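You operate a simulated robot arm through the tools that you are given. There is no shell and no other tool.

You are at the controls of a simulated robot arm. One attempt, no reset.

TASK
Set the red slider to 4 cm, lock it, then chalk a patch.
Fine: on the ruler board; the patch goes on the blue cloth; put the chalk back. Set down upright: purple chalk holder. A coat counts when it lies all over at full strength: go over it till it gets no stronger.
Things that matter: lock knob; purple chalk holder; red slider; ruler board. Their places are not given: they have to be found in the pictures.

The check looks at the end state, three seconds after you hand in, the way a careful person would. Anything else that was tipped, shoved, dropped, spilled or broken makes it a failure. Flat cloth is picked up by pressing the open fingertips on it (5 to 10 N) and closing them slowly along it; thin cloth reads only 2 to 8 mm in the jaws.

THE ROBOT
A 7-joint arm with a fingered hand, fixed in place. Base frame: the origin is at the foot of the arm, x ahead of it, y to its left, z up; the work surface is at about z = 900. Readings come in mm, degrees, newtons and seconds.
Its first joint turns from -166.0 to 166.0 degrees. Payload 4.7 kg.
The tool frame sits at the grasp point between the pads (the TCP): z along the fingers, y along the line on which they close. The tips reach 36 mm beyond it. The gripper opens to 120 mm. The gripper's body begins 42 mm behind the TCP. The gripper is a hand of 5 fingers: y runs from the thumb to the fingers, the wrist lies at [-18, -122, -210] in the tool frame, and closing takes about 1.5 s.
Orientation is told as [roll, pitch, yaw] about the base's x, y, z axes, in that order, counted from this pose: with the fingers straight down and the wrist toward the robot, the tool's x, y and z point along [0, 1, 0], [1, 0, 0] and [0, 0, -1] of the base frame.

THE INTERFACE
- The arm moves only by the tool drive_tool. Its argument "rows" is one flat list of numbers, 7 for each row, row after row: the turn, a rotation vector about the base's x, y, z in units of 90 degrees (1.0 is 90 degrees), then the shift along the base's x, y, z in units of 150 mm (1.0 is 150 mm), then the finger opening in mm, from 0 to 120. In form: [rx, ry, rz, tx, ty, tz, jaw, rx, ry, rz, tx, ty, tz, jaw, ...]. A call has 1 to 20 rows; each row is the pose to reach, as a shift and turn from the pose commanded when the call began. A call with a number of a shift or a turn outside -1 to 1 is refused whole. Rows are played at 5 a second. More than 50 mm and 8.6 degrees between two rows, or a gripper value outside its range, and nothing of the call is played. Where a pose cannot be reached the arm comes as near as it can. A force on the tool above 40 N (or 10 N above the force at the start of the call, whichever is more), or a blocked arm, ends the call early, and 0.2 s more pass. Each finger travels about 45 mm/s and halts on what it meets, pressing with about 28 N; the grip force reading is that of the motor and also rises with nothing between the fingers. The clock runs only during rows and for 0.2 s after the last one: add rows that repeat a pose to give the fingers time. It gives the time, the measured TCP pose, the force on the tool (base axes), the opening and the grip force at its end, in the units of the frame above (readings bear some noise), with the torque about the TCP (base axes, N m) and any sound that the robot's microphone picked up.
- Cameras (640 x 400 px; columns grow to the right, rows downward): "scene" is fixed at [50.8, -646.7, 1662.3]; the picture's right is [0.23, -0.97, 0.00], its down [-0.83, -0.20, -0.53] and it looks along [0.51, 0.12, -0.85] (base axes); focal length 277 px, centre (320, 200). "wrist" rides on the gripper at [73, -91, -143] in the tool frame; the picture's right is [-0.80, 0.28, -0.53], its down [-0.53, -0.73, 0.42] and it looks along [-0.27, 0.62, 0.74] (tool axes); focal length 234 px, centre (320, 200).
- get_image(camera): a new picture of that camera. The clock stands still meanwhile.
- hand_shape(shape): the hand has 5 fingers and takes this shape, open, in about a second: jaw (thumb against the fingers, like two jaws); tri (thumb and two fingers); tip (a fingertip pinch); poke (one finger out to press); point (the index stretched); flat (the hand flat); cup (the hand cupped); fist (a fist). The gripper value then closes the fingers along that shape, each until it touches; the sizes above hold for jaw. It gives what a move gives, with no picture.
- probe_pixels(camera, pixels): for up to 12 pixels [column, row] of the newest picture of that camera ("zoom" is the newest enlarged one), the place [x, y, z] in the base frame of the surface seen there, good to about 3 mm. The clock stands still meanwhile.
- close_up(camera, box): a new picture of the part [left, top, right, bottom] of that camera's present view, enlarged. The clock stands still meanwhile.
- close_job(): hands the job in; it is judged then, once.

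Unless the task says otherwise, let go and move clear before handing in.

The tools are called after "Call:" as name(argument=value, ...) on one line, values as JSON. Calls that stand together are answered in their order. drive_tool: Moves the arm, as the interface text tells. Its arguments: {"type":"object","properties":{"rows":{"type":"array","items":{"type":"number"}}},"required":["rows"]} The other tools are called the same way: hand_shape (shape) gives the hand a shape; get_image (camera) takes a picture; probe_pixels (camera, pixels) gives the place of the surface under pixels of a picture; close_up (camera, box) takes an enlarged picture of a part of a camera's view; close_job () hands the job in.

At the start:

```text
clock: 0.0
position: [386.4, -466.7, 1269.9]
ee_rot: [-0.1, 0.0, -0.1]
force: [0.7, 0.0, 0.6]
wrist_torque: [0.0, -0.02, 0.01]
finger_gap: 119.7
gripper_force: 0.2
shape: jaw
```

scene: 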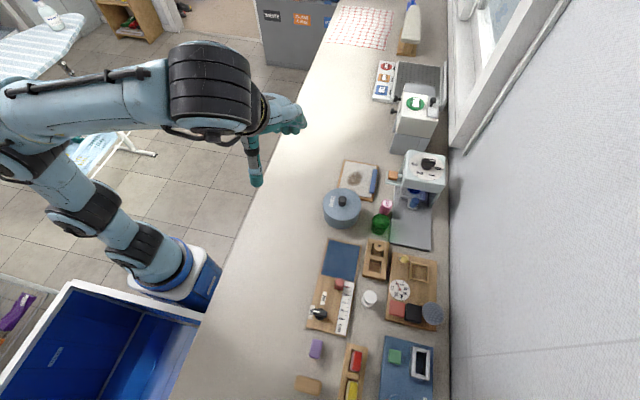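
wrist: 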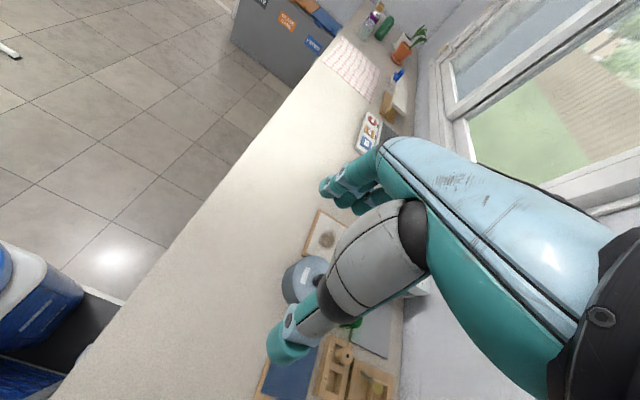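

The scene picture shows a board with a red slider around (335,300), a blue cloth at (340,258) and a purple object at (316,348). I'll enlarge that area to make it out.

Call:
close_up(camera="scene", box=[290, 230, 390, 370])

Call:
close_up(camera="scene", box=[300, 265, 364, 345])

```text
2.86 times, centred on (340, 300) of scene
```

zoom: 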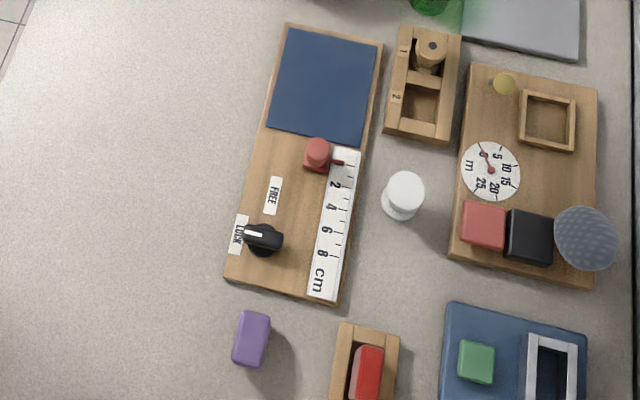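

```text
5.00 times, centred on (332, 305) of scene
```

zoom: 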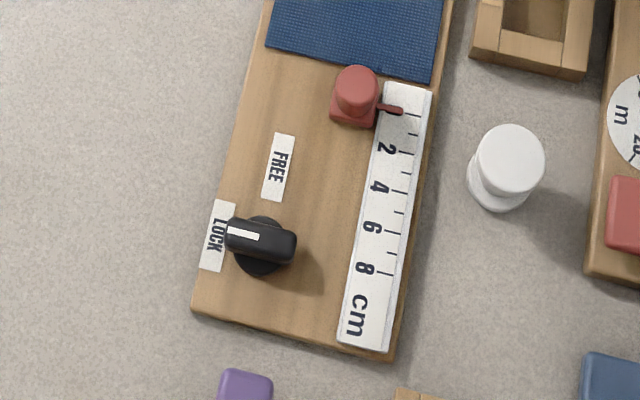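

The second zoom shows the knob's white line pointing to LOCK at (243,235) and the slider pointer near the 0 tick at (390,110). The probe will give me places for the knob, slider, ticks and cloth.

Call:
probe_pixels(camera="zoom", pixels=[[357, 78], [350, 122], [390, 110], [413, 115], [407, 152], [399, 190], [392, 231], [386, 272], [260, 235], [236, 232], [284, 250], [278, 165]])

Call:
close_up(camera="scene", box=[325, 275, 365, 325])

Call:
close_up(camera="scene", box=[296, 330, 336, 370])

```text
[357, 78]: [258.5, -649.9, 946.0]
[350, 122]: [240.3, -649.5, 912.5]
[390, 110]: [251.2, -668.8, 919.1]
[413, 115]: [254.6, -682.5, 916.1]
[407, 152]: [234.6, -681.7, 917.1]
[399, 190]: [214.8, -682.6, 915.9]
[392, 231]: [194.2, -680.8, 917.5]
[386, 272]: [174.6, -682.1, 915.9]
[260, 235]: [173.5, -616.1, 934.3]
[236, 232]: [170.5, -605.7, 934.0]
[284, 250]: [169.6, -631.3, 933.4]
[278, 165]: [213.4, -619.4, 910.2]
```

```text
8.00 times, centred on (345, 300) of scene
```

zoom: 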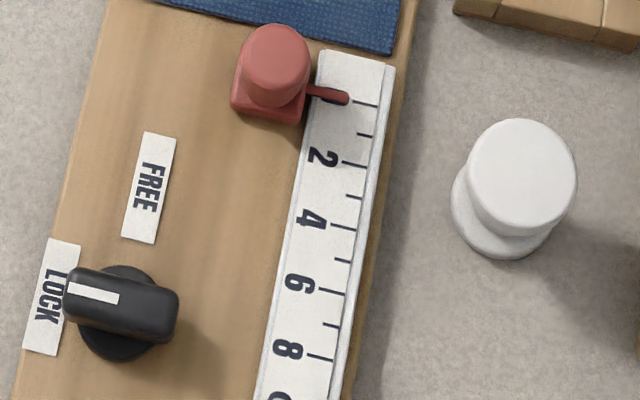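

```text
10.00 times, centred on (316, 350) of scene
```

zoom: 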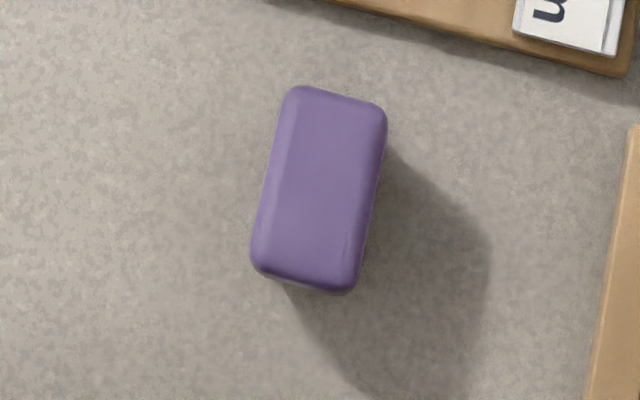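

Major ticks fall every 20 mm along −x, so 0 cm is at x≈254.6 and 4 cm at x≈214.8. The purple holder fills (250-385, 85-290) of the zoom, so I'll probe it along with the cloth and its neighbours.

Call:
probe_pixels(camera="zoom", pixels=[[300, 95], [375, 115], [320, 190], [265, 260], [345, 275], [320, 291], [230, 200], [430, 180]])

Call:
probe_pixels(camera="scene", pixels=[[329, 242], [358, 246], [322, 275], [349, 281], [340, 260], [326, 239], [362, 243], [306, 328], [345, 335], [369, 295], [341, 200], [375, 250]])

```text
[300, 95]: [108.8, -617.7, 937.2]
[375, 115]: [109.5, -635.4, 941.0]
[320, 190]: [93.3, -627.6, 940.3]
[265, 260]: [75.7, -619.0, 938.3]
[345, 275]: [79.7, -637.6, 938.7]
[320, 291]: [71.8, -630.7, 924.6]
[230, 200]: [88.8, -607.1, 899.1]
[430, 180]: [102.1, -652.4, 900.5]
```

```text
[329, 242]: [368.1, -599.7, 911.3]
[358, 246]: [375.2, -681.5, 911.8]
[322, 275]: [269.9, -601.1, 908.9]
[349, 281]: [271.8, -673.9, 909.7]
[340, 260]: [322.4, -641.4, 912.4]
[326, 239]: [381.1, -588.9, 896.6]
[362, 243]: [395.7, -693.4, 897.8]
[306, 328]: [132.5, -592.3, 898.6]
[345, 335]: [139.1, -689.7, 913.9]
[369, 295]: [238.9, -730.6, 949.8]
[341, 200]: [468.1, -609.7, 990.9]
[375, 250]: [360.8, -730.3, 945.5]
```

The purple holder's top is centred near (93,−627.5) at z≈940, about 38 by 20 mm and 40 mm tall. I'll check the cloth for an outlined patch.

Call:
close_up(camera="scene", box=[315, 232, 369, 286])

Call:
close_up(camera="scene", box=[290, 330, 450, 400])

Call:
close_up(camera="scene", box=[220, 80, 320, 200])

```text
7.41 times, centred on (342, 259) of scene
```

zoom: 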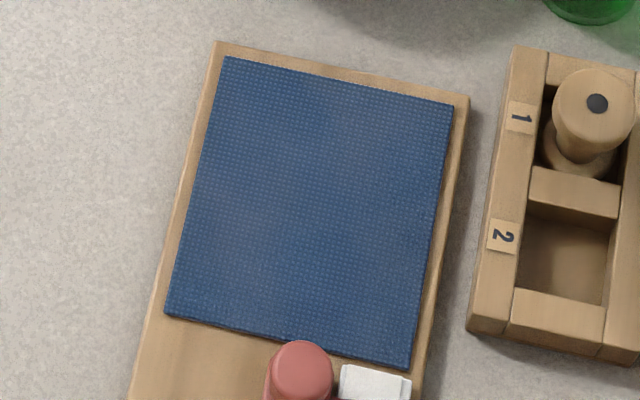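

```text
4.00 times, centred on (370, 365) of scene
```

zoom: 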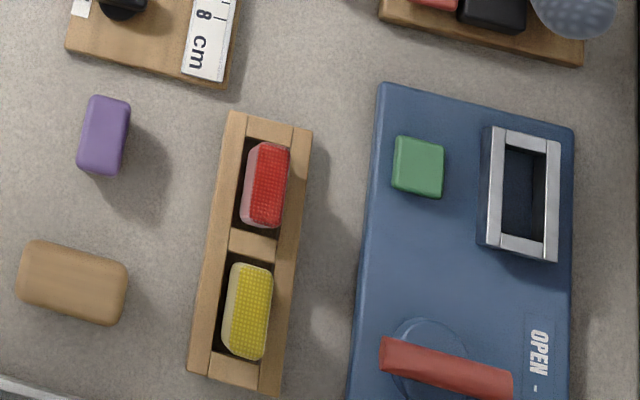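

```text
3.33 times, centred on (270, 140) of scene
```

zoom: 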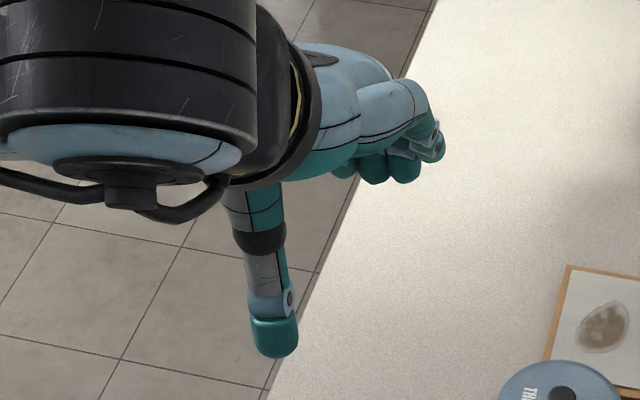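

There's no outline on the cloth, so the patch is the whole cloth. First I'll move the hand high above the lock knob, near (172,−617), with the opening reduced so the thumb stays clear of the purple holder.

Call:
drive_tool(rows=[0, 0, 0, -0.2, -0.17, 0, 100, 0, 0, 0, -0.4, -0.33, -0.1, 80, 0, 0, 0, -0.6, -0.5, -0.3, 60, 0, 0, 0, -0.8, -0.67, -0.5, 50, 0, 0, 0, -0.95, -0.85, -0.7, 50, 0, 0, 0, -1.0, -0.95, -0.9, 50, 0, 0, 0, -1.0, -1.0, -1.0, 50])

```text
clock: 1.6
position: [236.0, -618.2, 1120.3]
ee_rot: [0.1, 0.0, 0.0]
force: [-0.4, 0.6, -0.1]
wrist_torque: [0.0, 0.0, -0.01]
finger_gap: 50.5
gripper_force: 0.0
shape: jaw
```

Call:
drive_tool(rows=[0, 0, 0, -0.2, 0, -0.2, 50, 0, 0, 0, -0.42, 0, -0.5, 50, 0, 0, 0, -0.42, 0, -0.5, 50])

Call:
get_image(camera="scene")

Call:
get_image(camera="wrist")

```text
refused: row 2 steps farther than a row can; nothing moved
```

```text
taken
```

scene: 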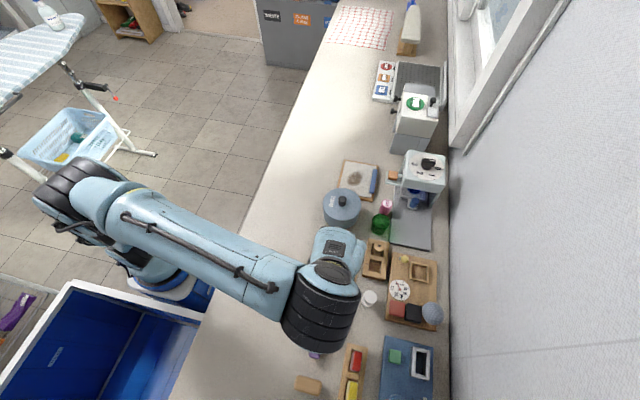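

```text
taken
```

wrist: 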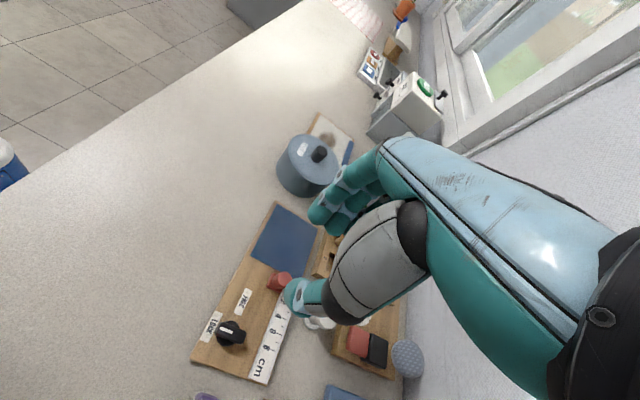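

The arm hides the board from the scene camera, but the wrist view shows the knob at (230,332). I'll move over the knob in smaller steps.

Call:
drive_tool(rows=[0, 0, 0, -0.2, 0, -0.2, 50, 0, 0, 0, -0.42, 0, -0.35, 50, 0, 0, 0, -0.42, 0, -0.5, 50, 0, 0, 0, -0.42, 0, -0.5, 50])

Call:
get_image(camera="wrist")

Call:
get_image(camera="scene")

```text
clock: 2.6
position: [172.0, -617.0, 1043.4]
ee_rot: [0.0, 0.0, 0.0]
force: [0.6, 0.3, 0.3]
wrist_torque: [0.02, 0.03, -0.02]
finger_gap: 50.4
gripper_force: 0.0
shape: jaw
```

```text
taken
```

wrist: 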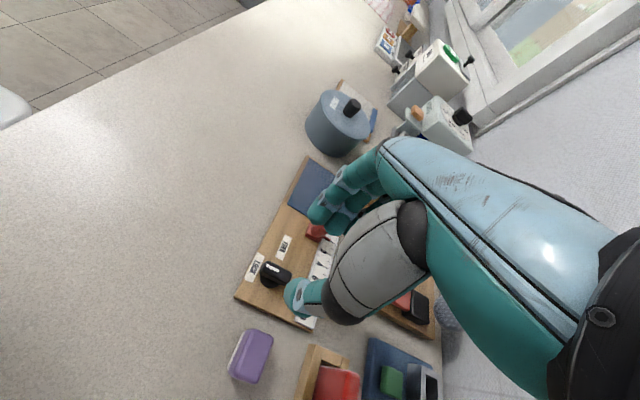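

```text
taken
```

scene: 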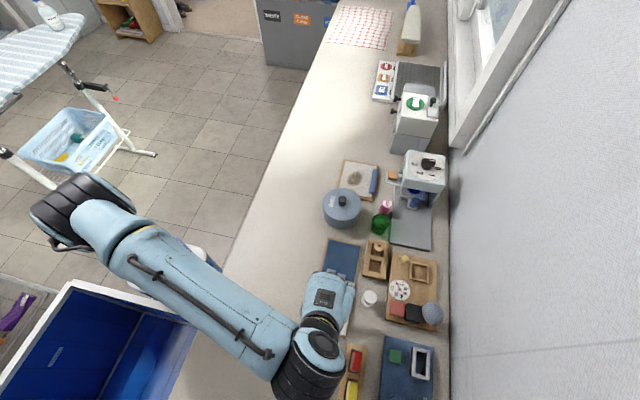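

The wrist view shows the knob at (275,275) just ahead of the fingers. I'll enlarge it to fix its centre more exactly.

Call:
close_up(camera="wrist", box=[235, 220, 345, 340])

```text
3.33 times, centred on (290, 280) of wrist
```

zoom: 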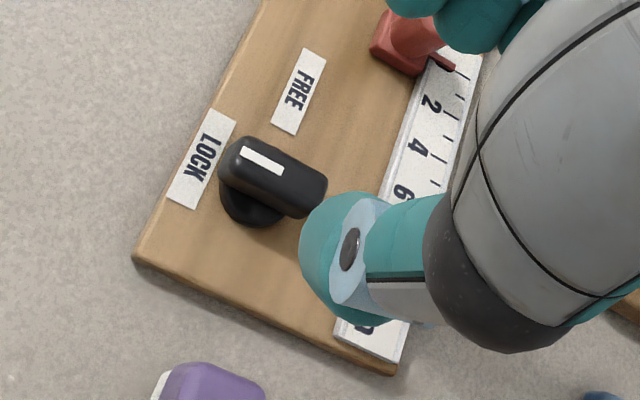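

Call:
probe_pixels(camera="zoom", pixels=[[242, 148], [262, 160], [318, 178], [300, 205], [228, 175], [275, 150], [275, 178], [265, 190], [240, 210], [300, 90], [200, 160]])

```text
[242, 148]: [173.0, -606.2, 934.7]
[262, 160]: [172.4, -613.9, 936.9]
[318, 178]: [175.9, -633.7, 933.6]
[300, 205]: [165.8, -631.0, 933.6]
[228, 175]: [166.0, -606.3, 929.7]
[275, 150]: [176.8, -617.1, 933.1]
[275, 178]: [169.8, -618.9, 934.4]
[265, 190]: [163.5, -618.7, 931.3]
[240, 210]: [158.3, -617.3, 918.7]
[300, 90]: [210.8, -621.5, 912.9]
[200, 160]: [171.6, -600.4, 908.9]
```

The knob bar spans x 163.5–177 and y −604 to −635, with its top at z≈935. I'll lower over its centre at (170.5,−619.5), tips at about z 922, then look before closing.

Call:
drive_tool(rows=[0, 0, 0, -0.01, -0.016, -0.2, 50, 0, 0, 0, -0.01, -0.016, -0.4, 50, 0, 0, 0, -0.01, -0.016, -0.5, 50, 0, 0, 0, -0.01, -0.016, -0.57, 50, 0, 0, 0, -0.01, -0.016, -0.57, 50])

Call:
close_up(camera="wrist", box=[250, 170, 400, 330])

```text
clock: 3.8
position: [169.7, -619.2, 956.1]
ee_rot: [0.0, 0.0, 0.0]
force: [-0.5, 1.2, 0.6]
wrist_torque: [0.01, 0.01, -0.02]
finger_gap: 50.2
gripper_force: 0.0
shape: jaw
```

```text
2.50 times, centred on (325, 250) of wrist
```

zoom: 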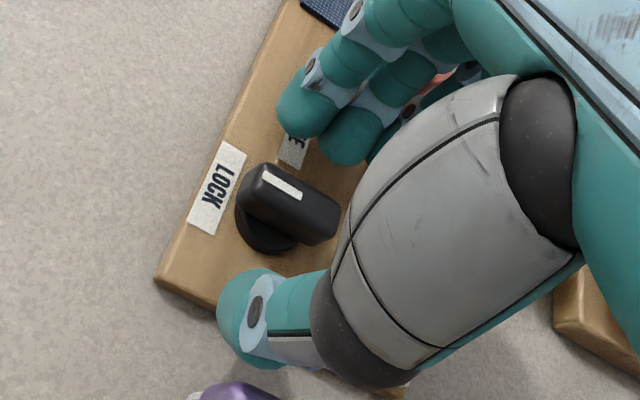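

The knob sits between the thumb at (260,310) and the fingers at (330,130). I'll close on it.

Call:
drive_tool(rows=[0, 0, 0, 0, 0, 0, 30, 0, 0, 0, 0, 0, 0, 15, 0, 0, 0, 0, 0, 0, 8, 0, 0, 0, 0, 0, 0, 5, 0, 0, 0, 0, 0, 0, 5])

Call:
close_up(camera="wrist", box=[250, 170, 400, 330])

```text
clock: 5.0
position: [171.2, -619.5, 957.5]
ee_rot: [0.0, 0.0, 0.0]
force: [-0.2, -0.1, 0.3]
wrist_torque: [-0.02, -0.05, 0.0]
finger_gap: 9.1
gripper_force: 27.5
shape: jaw
```

```text
2.50 times, centred on (325, 250) of wrist
```

zoom: 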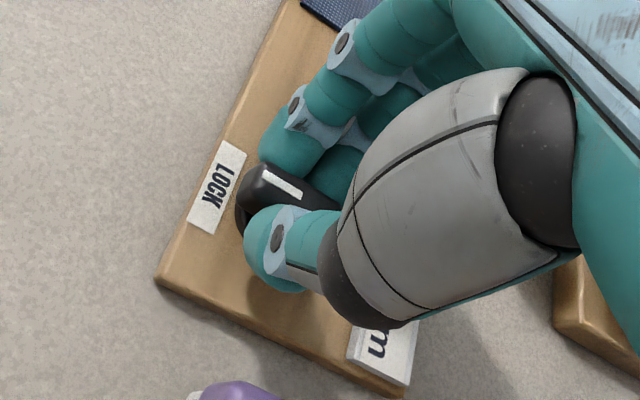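

The knob is gripped (gap 9.1 mm, 27.5 N). Now I'll turn it clockwise by 90° from LOCK to FREE, about the knob's axis.

Call:
drive_tool(rows=[0, 0, -0.083, 0, 0, 0, 5, 0, 0, -0.167, 0, 0, 0, 5, 0, 0, -0.25, 0, 0, 0, 5, 0, 0, -0.333, 0, 0, 0, 5, 0, 0, -0.417, 0, 0, 0, 5, 0, 0, -0.5, 0, 0, 0, 5, 0, 0, -0.583, 0, 0, 0, 5, 0, 0, -0.667, 0, 0, 0, 5, 0, 0, -0.75, 0, 0, 0, 5, 0, 0, -0.833, 0, 0, 0, 5, 0, 0, -0.917, 0, 0, 0, 5, 0, 0, -1.0, 0, 0, 0, 5, 0, 0, -1.0, 0, 0, 0, 5])

Call:
get_image(camera="wrist")

Call:
get_image(camera="scene")

```text
clock: 7.8
position: [171.9, -619.6, 958.4]
ee_rot: [0.0, 0.2, -89.9]
force: [14.3, 2.0, -10.6]
wrist_torque: [0.02, -0.34, 0.21]
finger_gap: 8.7
gripper_force: 27.6
shape: jaw
```

```text
taken
```

wrist: 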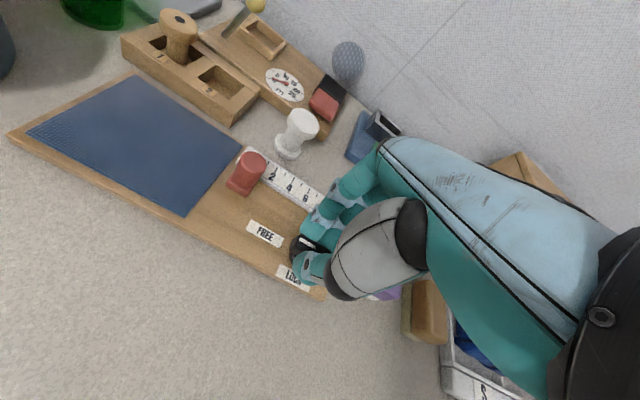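

```text
taken
```

scene: 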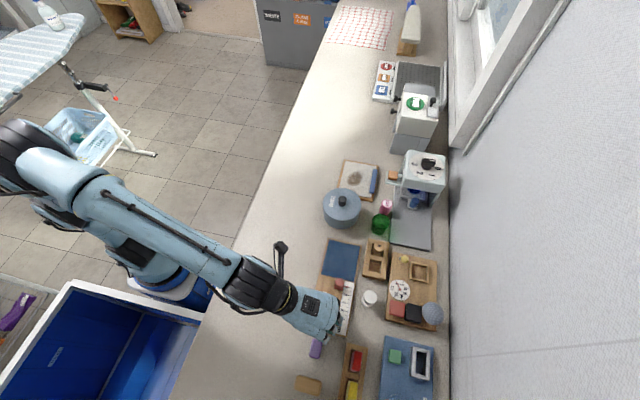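

The turn reached −89.9° with a 14 N side force left over. I'll enlarge the view to see whether the knob points to FREE.

Call:
close_up(camera="wrist", box=[220, 190, 340, 300])

Call:
close_up(camera="scene", box=[290, 265, 380, 375])

```text
3.64 times, centred on (280, 245) of wrist
```

zoom: 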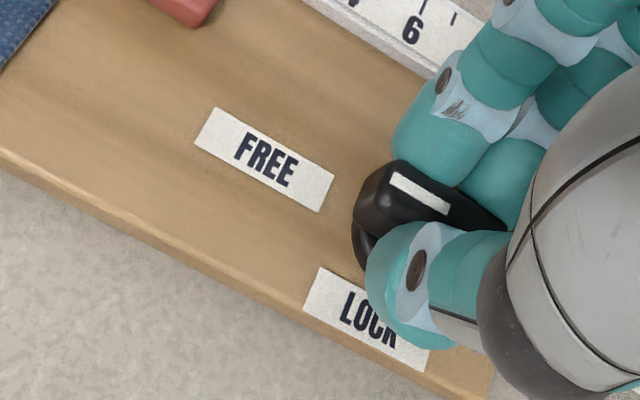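

```text
3.64 times, centred on (335, 320) of scene
```

zoom: 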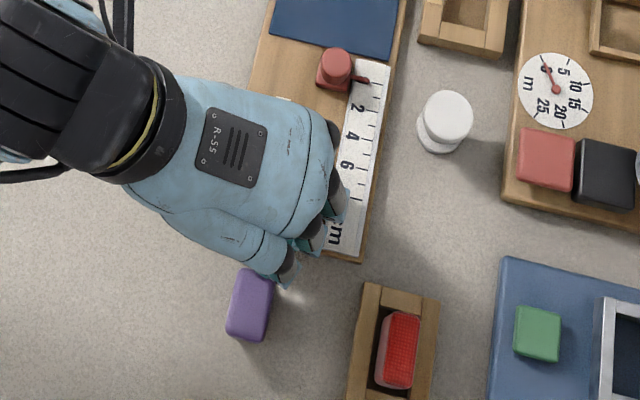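

The knob's white line now points to FREE, and the purple holder hasn't moved. I'll let go, rise and check the knob again.

Call:
drive_tool(rows=[0, 0, 0, 0, 0, 0, 20, 0, 0, 0, 0, 0, 0, 35, 0, 0, 0, 0, 0, 0, 35, 0, 0, 0, 0, 0, 0.1, 35, 0, 0, 0, 0, 0, 0.3, 35, 0, 0, 0, 0, 0, 0.5, 40, 0, 0, 0, 0, 0, 0.6, 50])

Call:
get_image(camera="wrist")

Call:
close_up(camera="wrist", box=[210, 180, 340, 310])

Call:
close_up(camera="scene", box=[290, 265, 380, 375])

```text
clock: 9.4
position: [170.6, -619.0, 1050.0]
ee_rot: [0.0, 0.1, -90.1]
force: [-0.6, -0.1, -0.3]
wrist_torque: [0.01, -0.01, 0.01]
finger_gap: 49.7
gripper_force: 0.0
shape: jaw
```

```text
taken
```

wrist: 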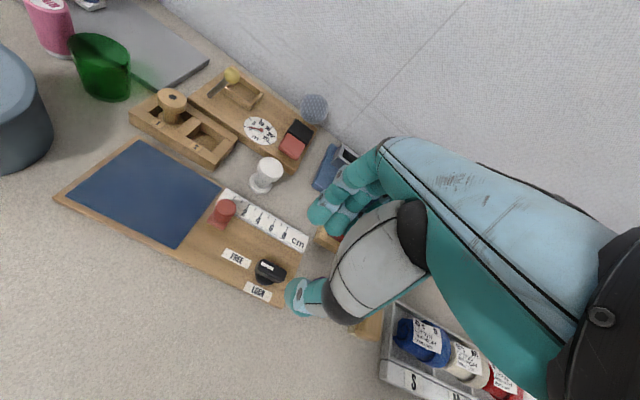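

```text
3.08 times, centred on (275, 245) of wrist
```

zoom: 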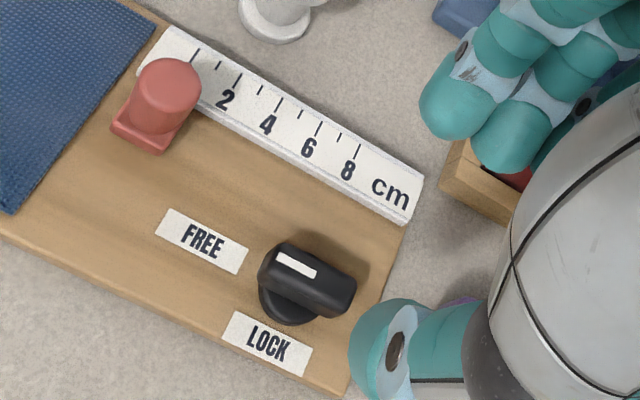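

```text
3.64 times, centred on (335, 320) of scene
```

zoom: 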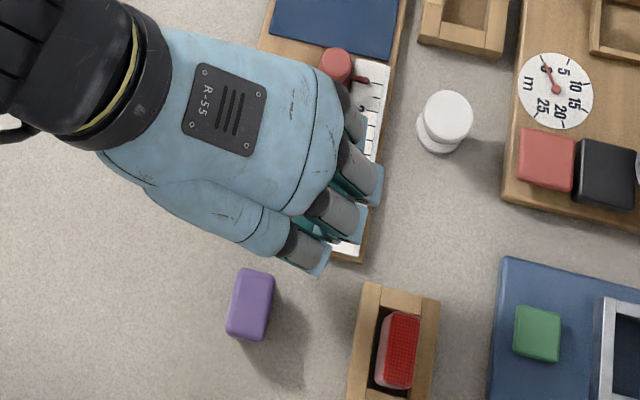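

The knob bar is along the board and points at FREE. Next I'll locate the red slider knob, at (165,85) in the wrist zoom; I need a fresh wrist zoom before probing it.

Call:
close_up(camera="wrist", box=[190, 180, 290, 260])

```text
5.00 times, centred on (240, 220) of wrist
```

zoom: 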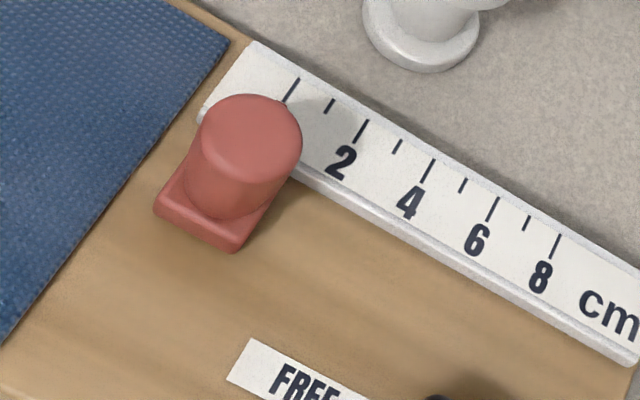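

Call:
probe_pixels(camera="zoom", pixels=[[250, 130], [215, 120], [292, 145], [255, 170], [245, 98], [230, 245], [160, 205], [240, 190], [290, 90], [365, 125], [430, 168], [490, 208]])

```text
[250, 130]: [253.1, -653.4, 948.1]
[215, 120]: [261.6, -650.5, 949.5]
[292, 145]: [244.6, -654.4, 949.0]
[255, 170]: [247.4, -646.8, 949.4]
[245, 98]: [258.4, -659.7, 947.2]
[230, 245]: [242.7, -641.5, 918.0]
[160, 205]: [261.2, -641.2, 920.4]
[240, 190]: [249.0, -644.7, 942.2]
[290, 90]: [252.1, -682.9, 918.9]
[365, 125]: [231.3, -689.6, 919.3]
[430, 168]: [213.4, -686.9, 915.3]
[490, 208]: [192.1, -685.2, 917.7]
```

The slider knob is centred near (253,−652.5) with its top at z≈948 and a diameter of about 19 mm. I'll go over it at height, then down to tips at z≈926.

Call:
drive_tool(rows=[0, 0, 0, 0.2, -0.08, 0, 50, 0, 0, 0, 0.4, -0.16, 0, 50, 0, 0, 0, 0.549, -0.223, 0, 50, 0, 0, 0, 0.549, -0.223, -0.2, 50, 0, 0, 0, 0.549, -0.223, -0.4, 50, 0, 0, 0, 0.549, -0.223, -0.5, 50, 0, 0, 0, 0.549, -0.223, -0.58, 50, 0, 0, 0, 0.549, -0.223, -0.58, 50])

Call:
close_up(camera="wrist", box=[220, 160, 380, 320])

Call:
close_up(camera="scene", box=[290, 235, 380, 345])

```text
clock: 11.2
position: [253.2, -652.9, 961.1]
ee_rot: [0.1, 0.1, -90.0]
force: [0.3, 0.1, -0.4]
wrist_torque: [0.01, 0.02, 0.01]
finger_gap: 49.6
gripper_force: 0.1
shape: jaw
```

```text
2.50 times, centred on (300, 240) of wrist
```

zoom: 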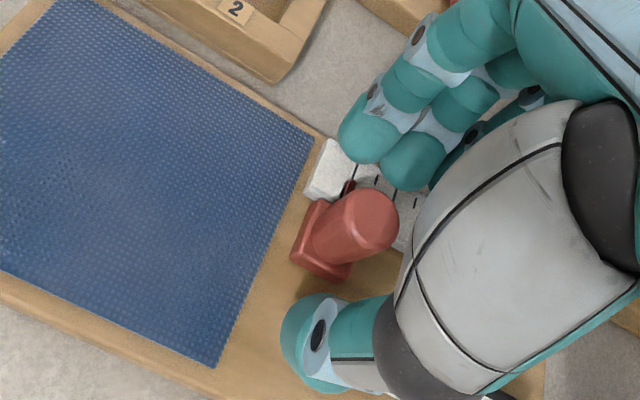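

```text
3.64 times, centred on (335, 290) of scene
```

zoom: 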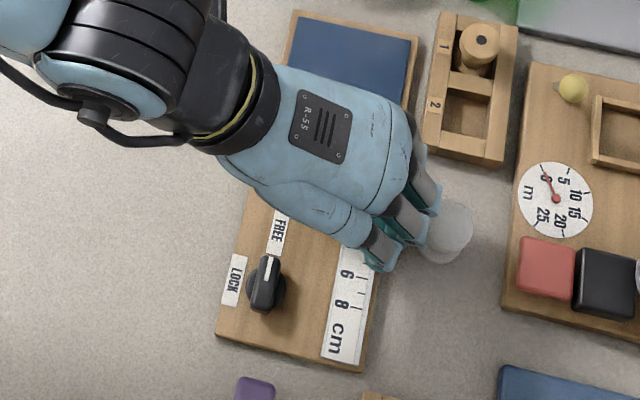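

The slider knob is between thumb and fingers, with no contact force. I'll close on it.

Call:
drive_tool(rows=[0, 0, 0, 0, 0, 0, 35, 0, 0, 0, 0, 0, 0, 20, 0, 0, 0, 0, 0, 0, 12, 0, 0, 0, 0, 0, 0, 10, 0, 0, 0, 0, 0, 0, 10])

Call:
close_up(camera="wrist", box=[220, 160, 380, 320])

```text
clock: 12.4
position: [252.8, -652.1, 961.4]
ee_rot: [0.0, 0.2, -90.0]
force: [1.1, 5.4, -1.5]
wrist_torque: [0.1, 0.02, 0.01]
finger_gap: 12.9
gripper_force: 28.3
shape: jaw
```

```text
2.50 times, centred on (300, 240) of wrist
```

zoom: 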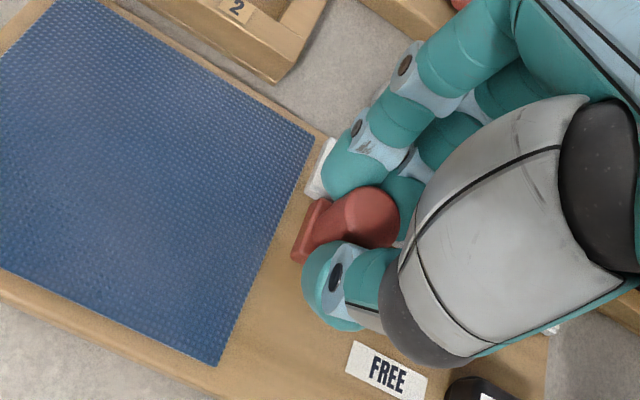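

The slider is held (28 N). I'll slide it along −x by about 39 mm in small steps.

Call:
drive_tool(rows=[0, 0, 0, -0.03, 0, 0, 10, 0, 0, 0, -0.06, 0, 0, 10, 0, 0, 0, -0.09, 0, 0, 10, 0, 0, 0, -0.12, 0, 0, 10, 0, 0, 0, -0.15, 0, 0, 10, 0, 0, 0, -0.18, 0, 0, 10, 0, 0, 0, -0.21, 0, 0, 10, 0, 0, 0, -0.24, 0, 0, 10, 0, 0, 0, -0.26, 0, 0, 10, 0, 0, 0, -0.26, 0, 0, 10])

Call:
get_image(camera="wrist")

Call:
close_up(camera="wrist", box=[220, 160, 380, 320])

Call:
close_up(camera="scene", box=[290, 235, 380, 345])

```text
clock: 14.6
position: [213.7, -652.8, 961.6]
ee_rot: [0.0, 0.0, -90.0]
force: [-0.7, 3.9, -2.9]
wrist_torque: [0.08, -0.02, 0.0]
finger_gap: 12.5
gripper_force: 28.0
shape: jaw
```

```text
taken
```

wrist: 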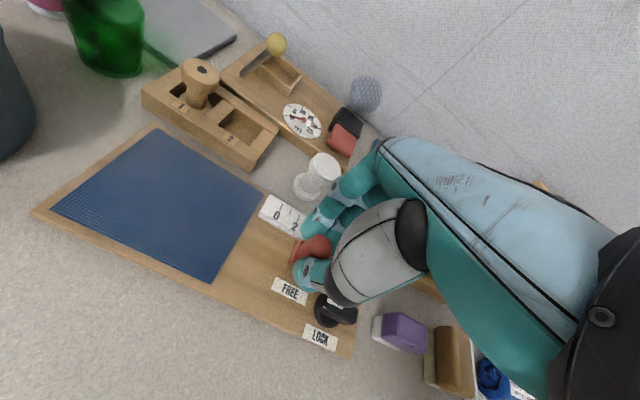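

```text
2.50 times, centred on (300, 240) of wrist
```

zoom: 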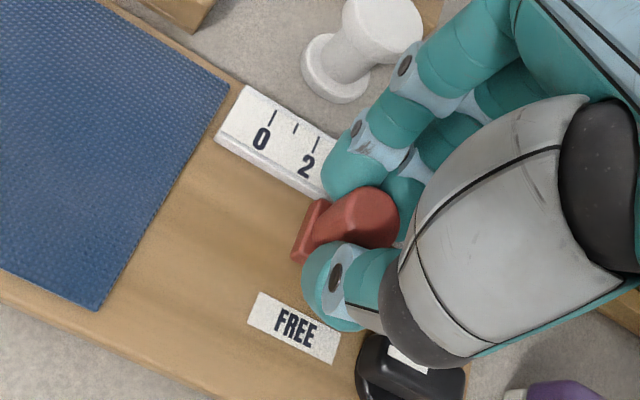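

```text
3.64 times, centred on (335, 290) of scene
```

zoom: 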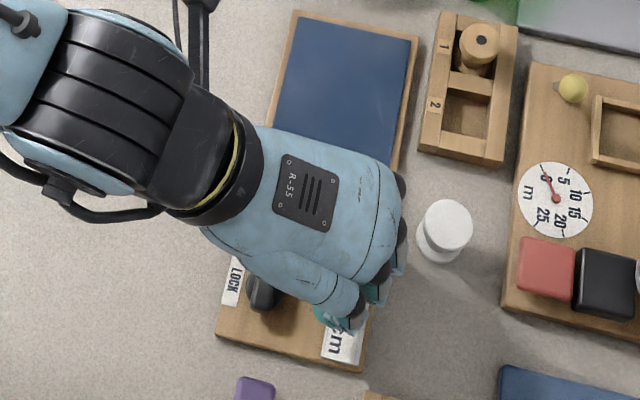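

The slider followed the hand 39 mm. I'll open a little, rise and read the pointer.

Call:
drive_tool(rows=[0, 0, 0, 0, 0, 0, 20, 0, 0, 0, 0, 0, 0, 34, 0, 0, 0, 0, 0, 0, 34, 0, 0, 0, 0, 0, 0.1, 34, 0, 0, 0, 0, 0, 0.3, 34, 0, 0, 0, 0, 0, 0.5, 40, 0, 0, 0, 0, 0, 0.6, 40])

Call:
get_image(camera="wrist")

Call:
close_up(camera="wrist", box=[230, 180, 330, 280])

Call:
close_up(camera="scene", box=[320, 260, 370, 330])

```text
clock: 16.2
position: [213.6, -652.9, 1052.3]
ee_rot: [0.0, 0.0, -90.0]
force: [-0.1, -0.6, -0.3]
wrist_torque: [0.03, 0.01, -0.02]
finger_gap: 39.5
gripper_force: 0.0
shape: jaw
```

```text
taken
```

wrist: 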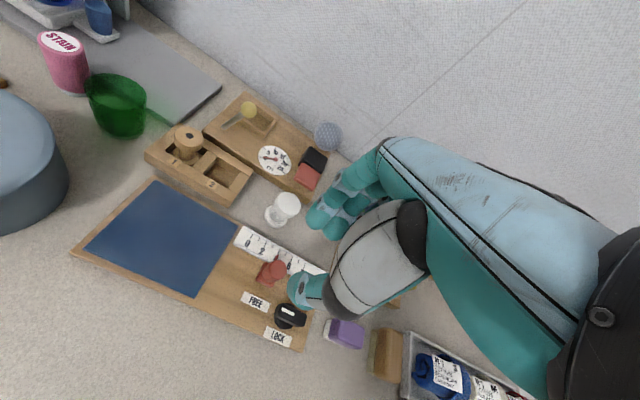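

```text
4.00 times, centred on (280, 230) of wrist
```

zoom: 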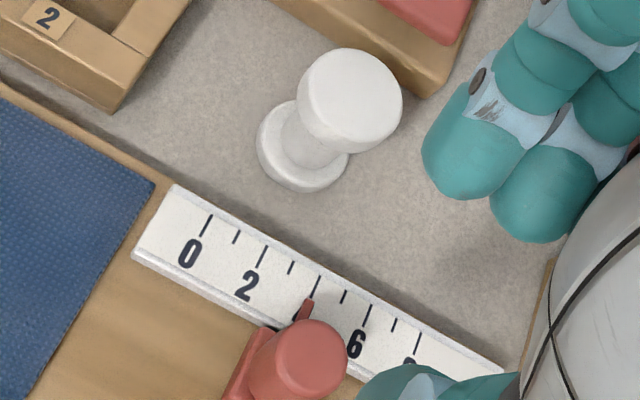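

```text
5.71 times, centred on (345, 295) of scene
```

zoom: 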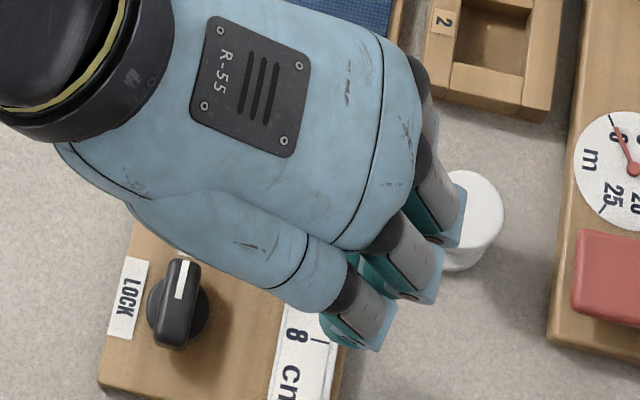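

The pointer at (307,305) of the wrist zoom looks close to the 4 tick at (315,285). I'll move the hand aside for a clear scene view.

Call:
drive_tool(rows=[0, 0, 0, 0, 0.2, 0.2, 40, 0, 0, 0, -0.1, 0.45, 0.4, 40, 0, 0, 0, -0.2, 0.7, 0.5, 40, 0, 0, 0, -0.3, 0.95, 0.5, 40, 0, 0, 0, -0.3, 1.0, 0.5, 40])

Call:
close_up(camera="scene", box=[330, 278, 360, 320])

Call:
close_up(camera="scene", box=[290, 235, 380, 345])

Call:
get_image(camera="wrist")

```text
refused: row 2 steps farther than a row can; nothing moved
```

```text
9.52 times, centred on (345, 299) of scene
```

zoom: 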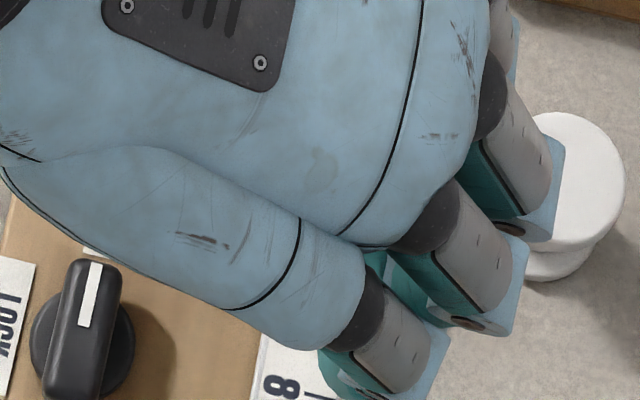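

```text
3.64 times, centred on (335, 290) of scene
```

zoom: 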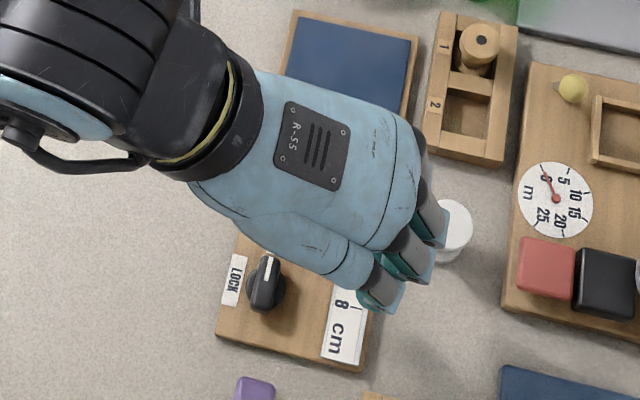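

```text
taken
```

wrist: 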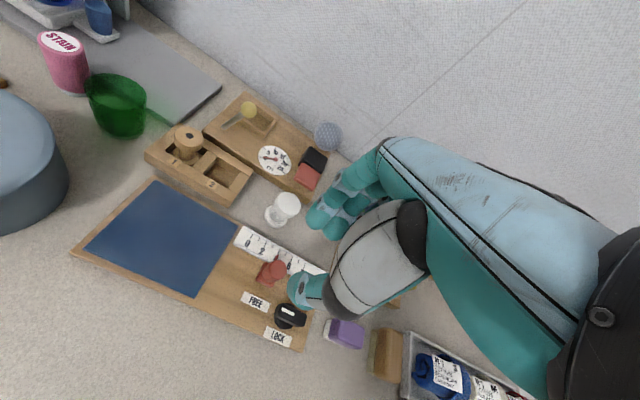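

That call was refused because a row stepped too far. I'll repeat the move with smaller steps.

Call:
drive_tool(rows=[0, 0, 0, 0, 0.15, 0.15, 40, 0, 0, 0, 0, 0.3, 0.3, 40, 0, 0, 0, 0, 0.5, 0.4, 40, 0, 0, 0, -0.1, 0.7, 0.4, 40, 0, 0, 0, -0.2, 0.9, 0.4, 40, 0, 0, 0, -0.2, 1.0, 0.4, 40])

Call:
close_up(camera="scene", box=[330, 278, 360, 320])

Call:
close_up(camera="scene", box=[290, 235, 380, 345])

Call:
get_image(camera="wrist")

```text
clock: 17.6
position: [184.8, -501.8, 1111.0]
ee_rot: [0.0, -0.1, -90.0]
force: [-0.5, 0.2, -0.2]
wrist_torque: [0.0, 0.0, 0.01]
finger_gap: 39.6
gripper_force: 0.0
shape: jaw
```

```text
9.52 times, centred on (345, 299) of scene
```

zoom: 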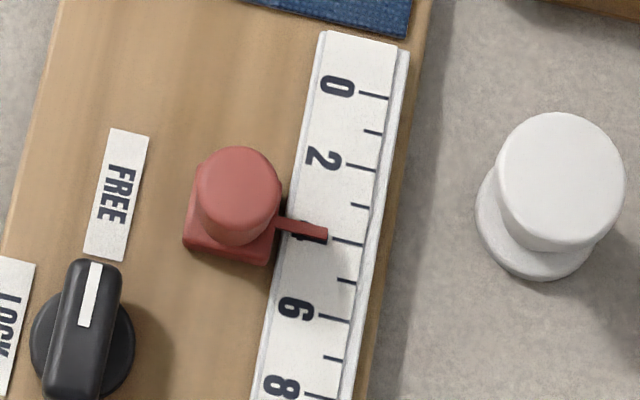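

```text
3.64 times, centred on (335, 290) of scene
```

zoom: 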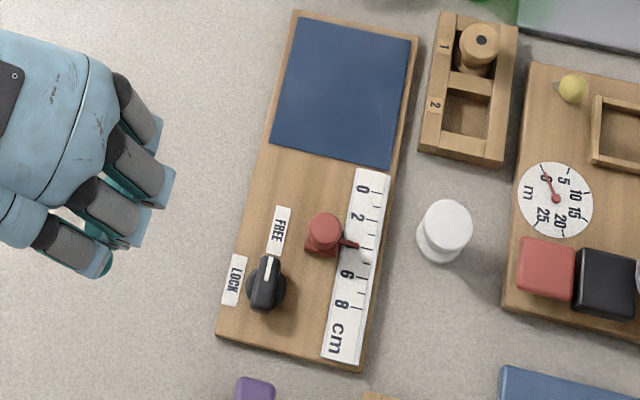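

```text
taken
```

wrist: 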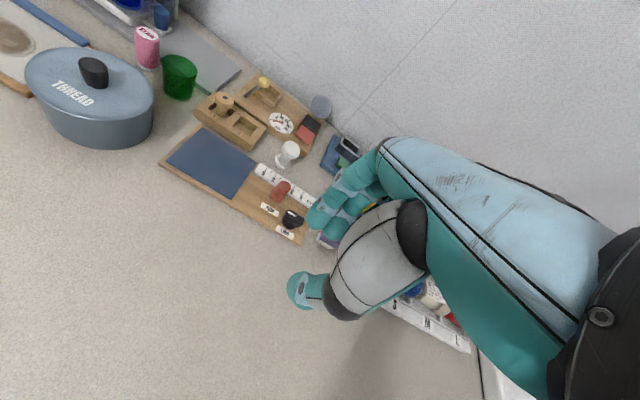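

The pointer tip at (325,235) lines up closely with the 4 tick at (347,241) in the scene zoom. I'll zoom in more to judge the offset.

Call:
close_up(camera="scene", box=[338, 296, 352, 308])

Call:
probe_pixels(camera="zoom", pixels=[[300, 200], [320, 200]])

```text
16.00 times, centred on (345, 302) of scene
```

zoom: 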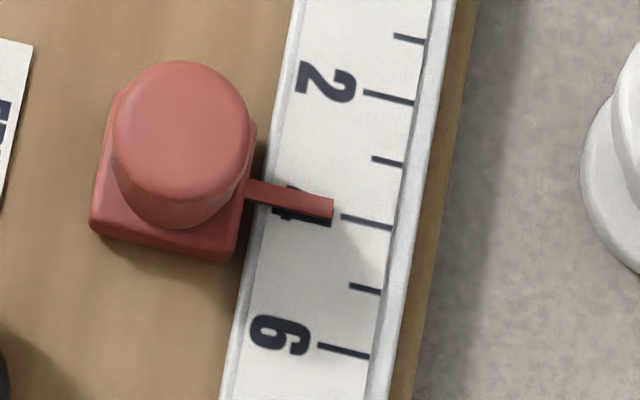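

```text
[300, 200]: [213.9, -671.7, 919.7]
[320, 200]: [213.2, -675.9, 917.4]
```

Allowing for the pointer's height, it reads 4 cm to within about half a millimetre. I'll return above the lock knob and check again from the wrist camera.

Call:
drive_tool(rows=[0, 0, 0, 0, -0.2, -0.1, 40, 0, 0, 0, 0, -0.4, -0.2, 40, 0, 0, 0, -0.05, -0.6, -0.3, 40, 0, 0, 0, -0.09, -0.78, -0.4, 40, 0, 0, 0, -0.09, -0.78, -0.4, 40])

Call:
close_up(camera="wrist", box=[240, 195, 300, 245])

Call:
get_image(camera="wrist")

```text
clock: 18.8
position: [170.2, -621.6, 1050.1]
ee_rot: [0.0, 0.0, -89.9]
force: [0.5, -0.2, -0.6]
wrist_torque: [0.02, -0.02, 0.0]
finger_gap: 39.7
gripper_force: 0.0
shape: jaw
```

```text
8.00 times, centred on (270, 220) of wrist
```

zoom: 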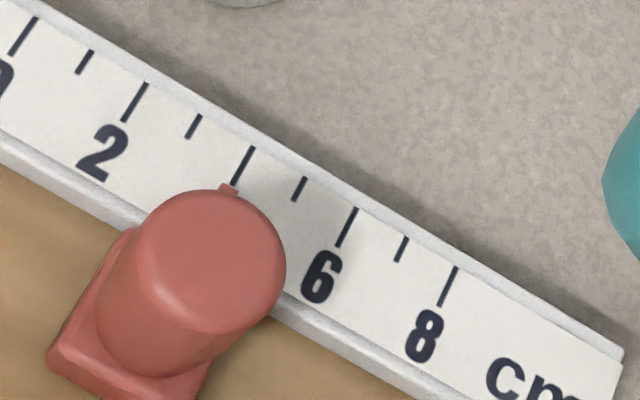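

```text
taken
```

wrist: 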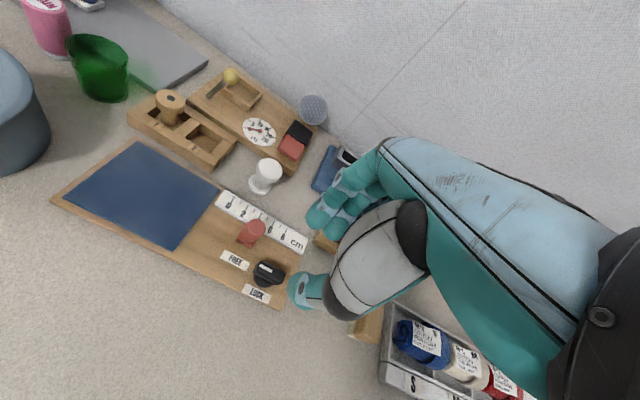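

The pointer tip at (229,190) lies right on the line of the 4 tick, so the reading is good. Before lowering at the lock knob, I'll check where the fingertips sit sideways, so they stay clear of the slider.

Call:
close_up(camera="wrist", box=[280, 150, 400, 320])

Call:
probe_pixels(camera="wrist", pixels=[[311, 215], [318, 222], [332, 230], [345, 222], [360, 195], [300, 290], [318, 300]])

```text
2.35 times, centred on (340, 235) of wrist
```

zoom: 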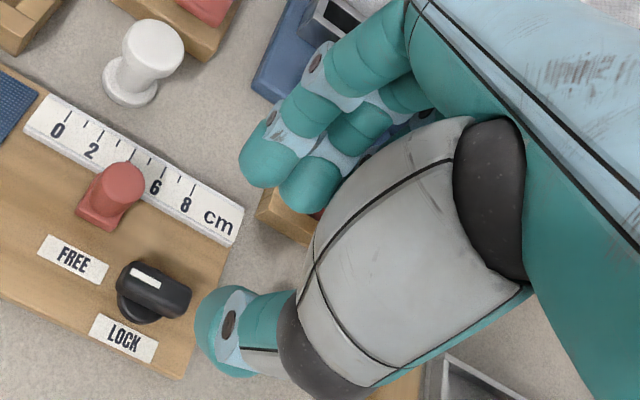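

```text
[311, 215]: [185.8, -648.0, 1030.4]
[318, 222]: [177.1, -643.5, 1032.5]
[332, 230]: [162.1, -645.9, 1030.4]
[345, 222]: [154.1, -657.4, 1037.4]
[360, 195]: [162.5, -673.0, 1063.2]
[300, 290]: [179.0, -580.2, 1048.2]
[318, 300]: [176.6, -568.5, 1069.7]
```

The index finger reaches at most x≈190, so it clears the slider at x≥203. I'll lower onto the knob.

Call:
drive_tool(rows=[0, 0, 0, 0.003, 0.013, -0.2, 40, 0, 0, 0, 0.003, 0.013, -0.4, 40, 0, 0, 0, 0.003, 0.013, -0.5, 40, 0, 0, 0, 0.003, 0.013, -0.57, 40, 0, 0, 0, 0.003, 0.013, -0.62, 40, 0, 0, 0, 0.003, 0.013, -0.62, 40])

Call:
close_up(camera="wrist", box=[230, 170, 380, 320])

Call:
close_up(camera="scene", box=[290, 265, 380, 375])

```text
clock: 20.2
position: [171.6, -617.7, 957.7]
ee_rot: [0.0, 0.1, -90.0]
force: [-0.5, -0.7, -0.5]
wrist_torque: [0.02, -0.01, -0.01]
finger_gap: 39.8
gripper_force: 0.1
shape: jaw
```

```text
2.67 times, centred on (305, 245) of wrist
```

zoom: 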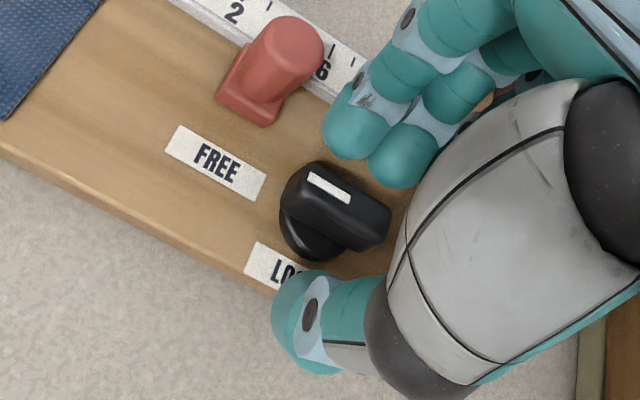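

```text
3.64 times, centred on (335, 320) of scene
```

zoom: 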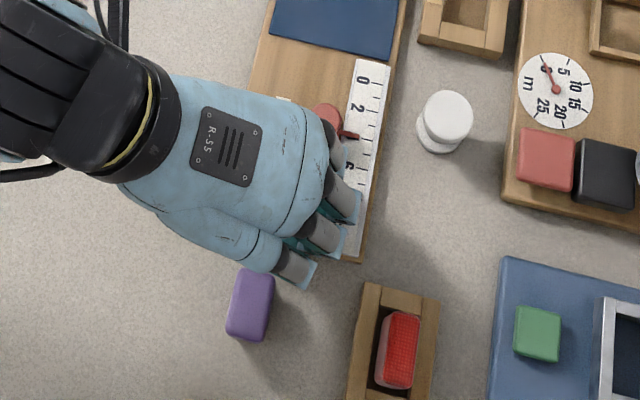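

The knob is centred between the fingers, and the slider is clear of the index finger. I'll close, then turn counter-clockwise halfway and check clearance.

Call:
drive_tool(rows=[0, 0, 0, 0, 0, 0, 25, 0, 0, 0, 0, 0, 0, 12, 0, 0, 0, 0, 0, 0, 5, 0, 0, 0, 0, 0, 0, 5, 0, 0, 0, 0, 0, 0, 5, 0, 0, 0.083, 0, 0, 0, 5, 0, 0, 0.167, 0, 0, 0, 5, 0, 0, 0.25, 0, 0, 0, 5, 0, 0, 0.333, 0, 0, 0, 5])

Call:
close_up(camera="wrist", box=[230, 150, 380, 300])

```text
clock: 22.2
position: [171.6, -617.9, 959.3]
ee_rot: [0.0, 0.0, -59.9]
force: [-1.2, -10.2, 2.6]
wrist_torque: [-0.37, 0.04, -0.02]
finger_gap: 5.9
gripper_force: 0.0
shape: jaw
```

```text
2.67 times, centred on (305, 225) of wrist
```

zoom: 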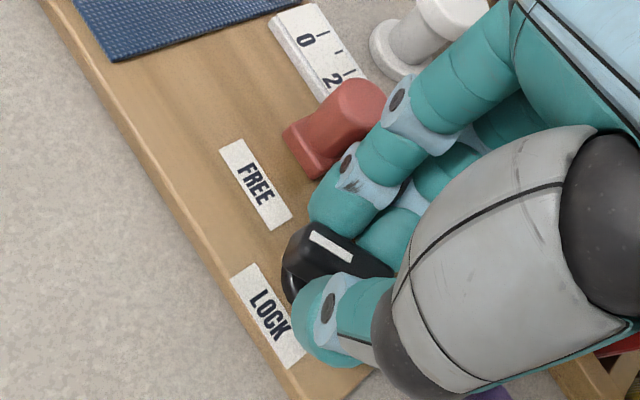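

The knob has turned with the hand by 30°, and the index finger is near the slider at (385,100). I'll measure that gap before going on.

Call:
probe_pixels(camera="zoom", pixels=[[315, 200], [340, 170], [365, 145], [383, 115], [400, 85], [420, 65], [350, 90], [375, 88], [365, 115], [330, 125], [300, 130], [325, 240]])

Call:
close_up(camera="wrist", box=[290, 160, 350, 220])

```text
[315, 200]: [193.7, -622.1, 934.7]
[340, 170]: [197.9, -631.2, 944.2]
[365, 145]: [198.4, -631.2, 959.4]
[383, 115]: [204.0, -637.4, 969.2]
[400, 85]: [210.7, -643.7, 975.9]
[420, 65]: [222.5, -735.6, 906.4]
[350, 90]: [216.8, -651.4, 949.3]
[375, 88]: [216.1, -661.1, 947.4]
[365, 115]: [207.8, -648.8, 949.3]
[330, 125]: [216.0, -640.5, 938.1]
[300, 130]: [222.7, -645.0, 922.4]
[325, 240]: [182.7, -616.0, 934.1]
```

```text
6.67 times, centred on (320, 190) of wrist
```

zoom: 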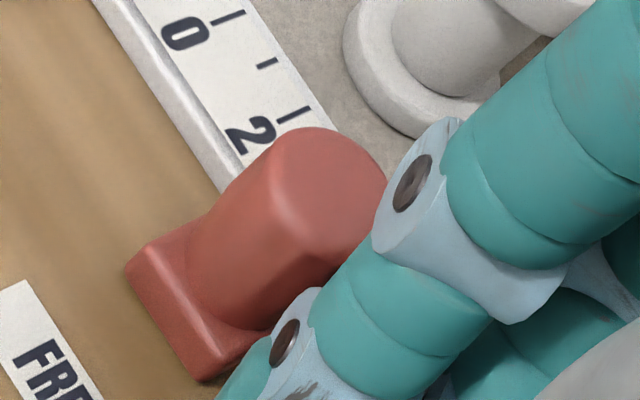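

By these readings the fingers pass about 6 mm clear of the slider, and the tightest angle is already behind. I'll finish the remaining 60° with a firmer grip command.

Call:
drive_tool(rows=[0, 0, 0, 0, 0, 0, 0, 0, 0, 0.083, 0, 0, 0, 0, 0, 0, 0.167, 0, 0, 0, 0, 0, 0, 0.25, 0, 0, 0, 0, 0, 0, 0.333, 0, 0, 0, 0, 0, 0, 0.417, 0, 0, 0, 0, 0, 0, 0.5, 0, 0, 0, 0, 0, 0, 0.583, 0, 0, 0, 0, 0, 0, 0.667, 0, 0, 0, 0, 0, 0, 0.667, 0, 0, 0, 0])

Call:
close_up(camera="wrist", box=[230, 150, 380, 300])

```text
clock: 24.4
position: [171.5, -619.0, 958.7]
ee_rot: [0.2, 0.0, 0.0]
force: [-9.3, -10.6, -10.5]
wrist_torque: [-0.28, 0.25, -0.06]
finger_gap: 6.8
gripper_force: 27.3
shape: jaw
```

```text
2.67 times, centred on (305, 225) of wrist
```

zoom: 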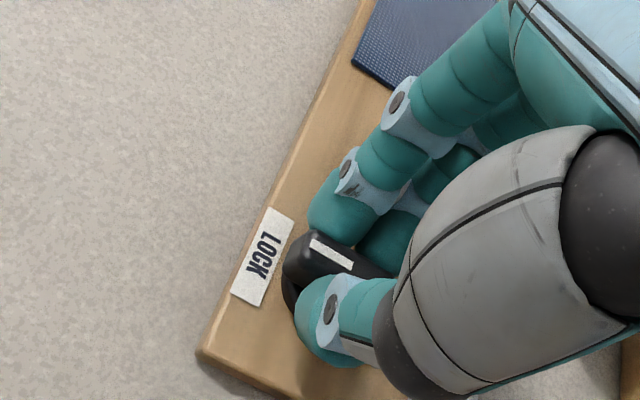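

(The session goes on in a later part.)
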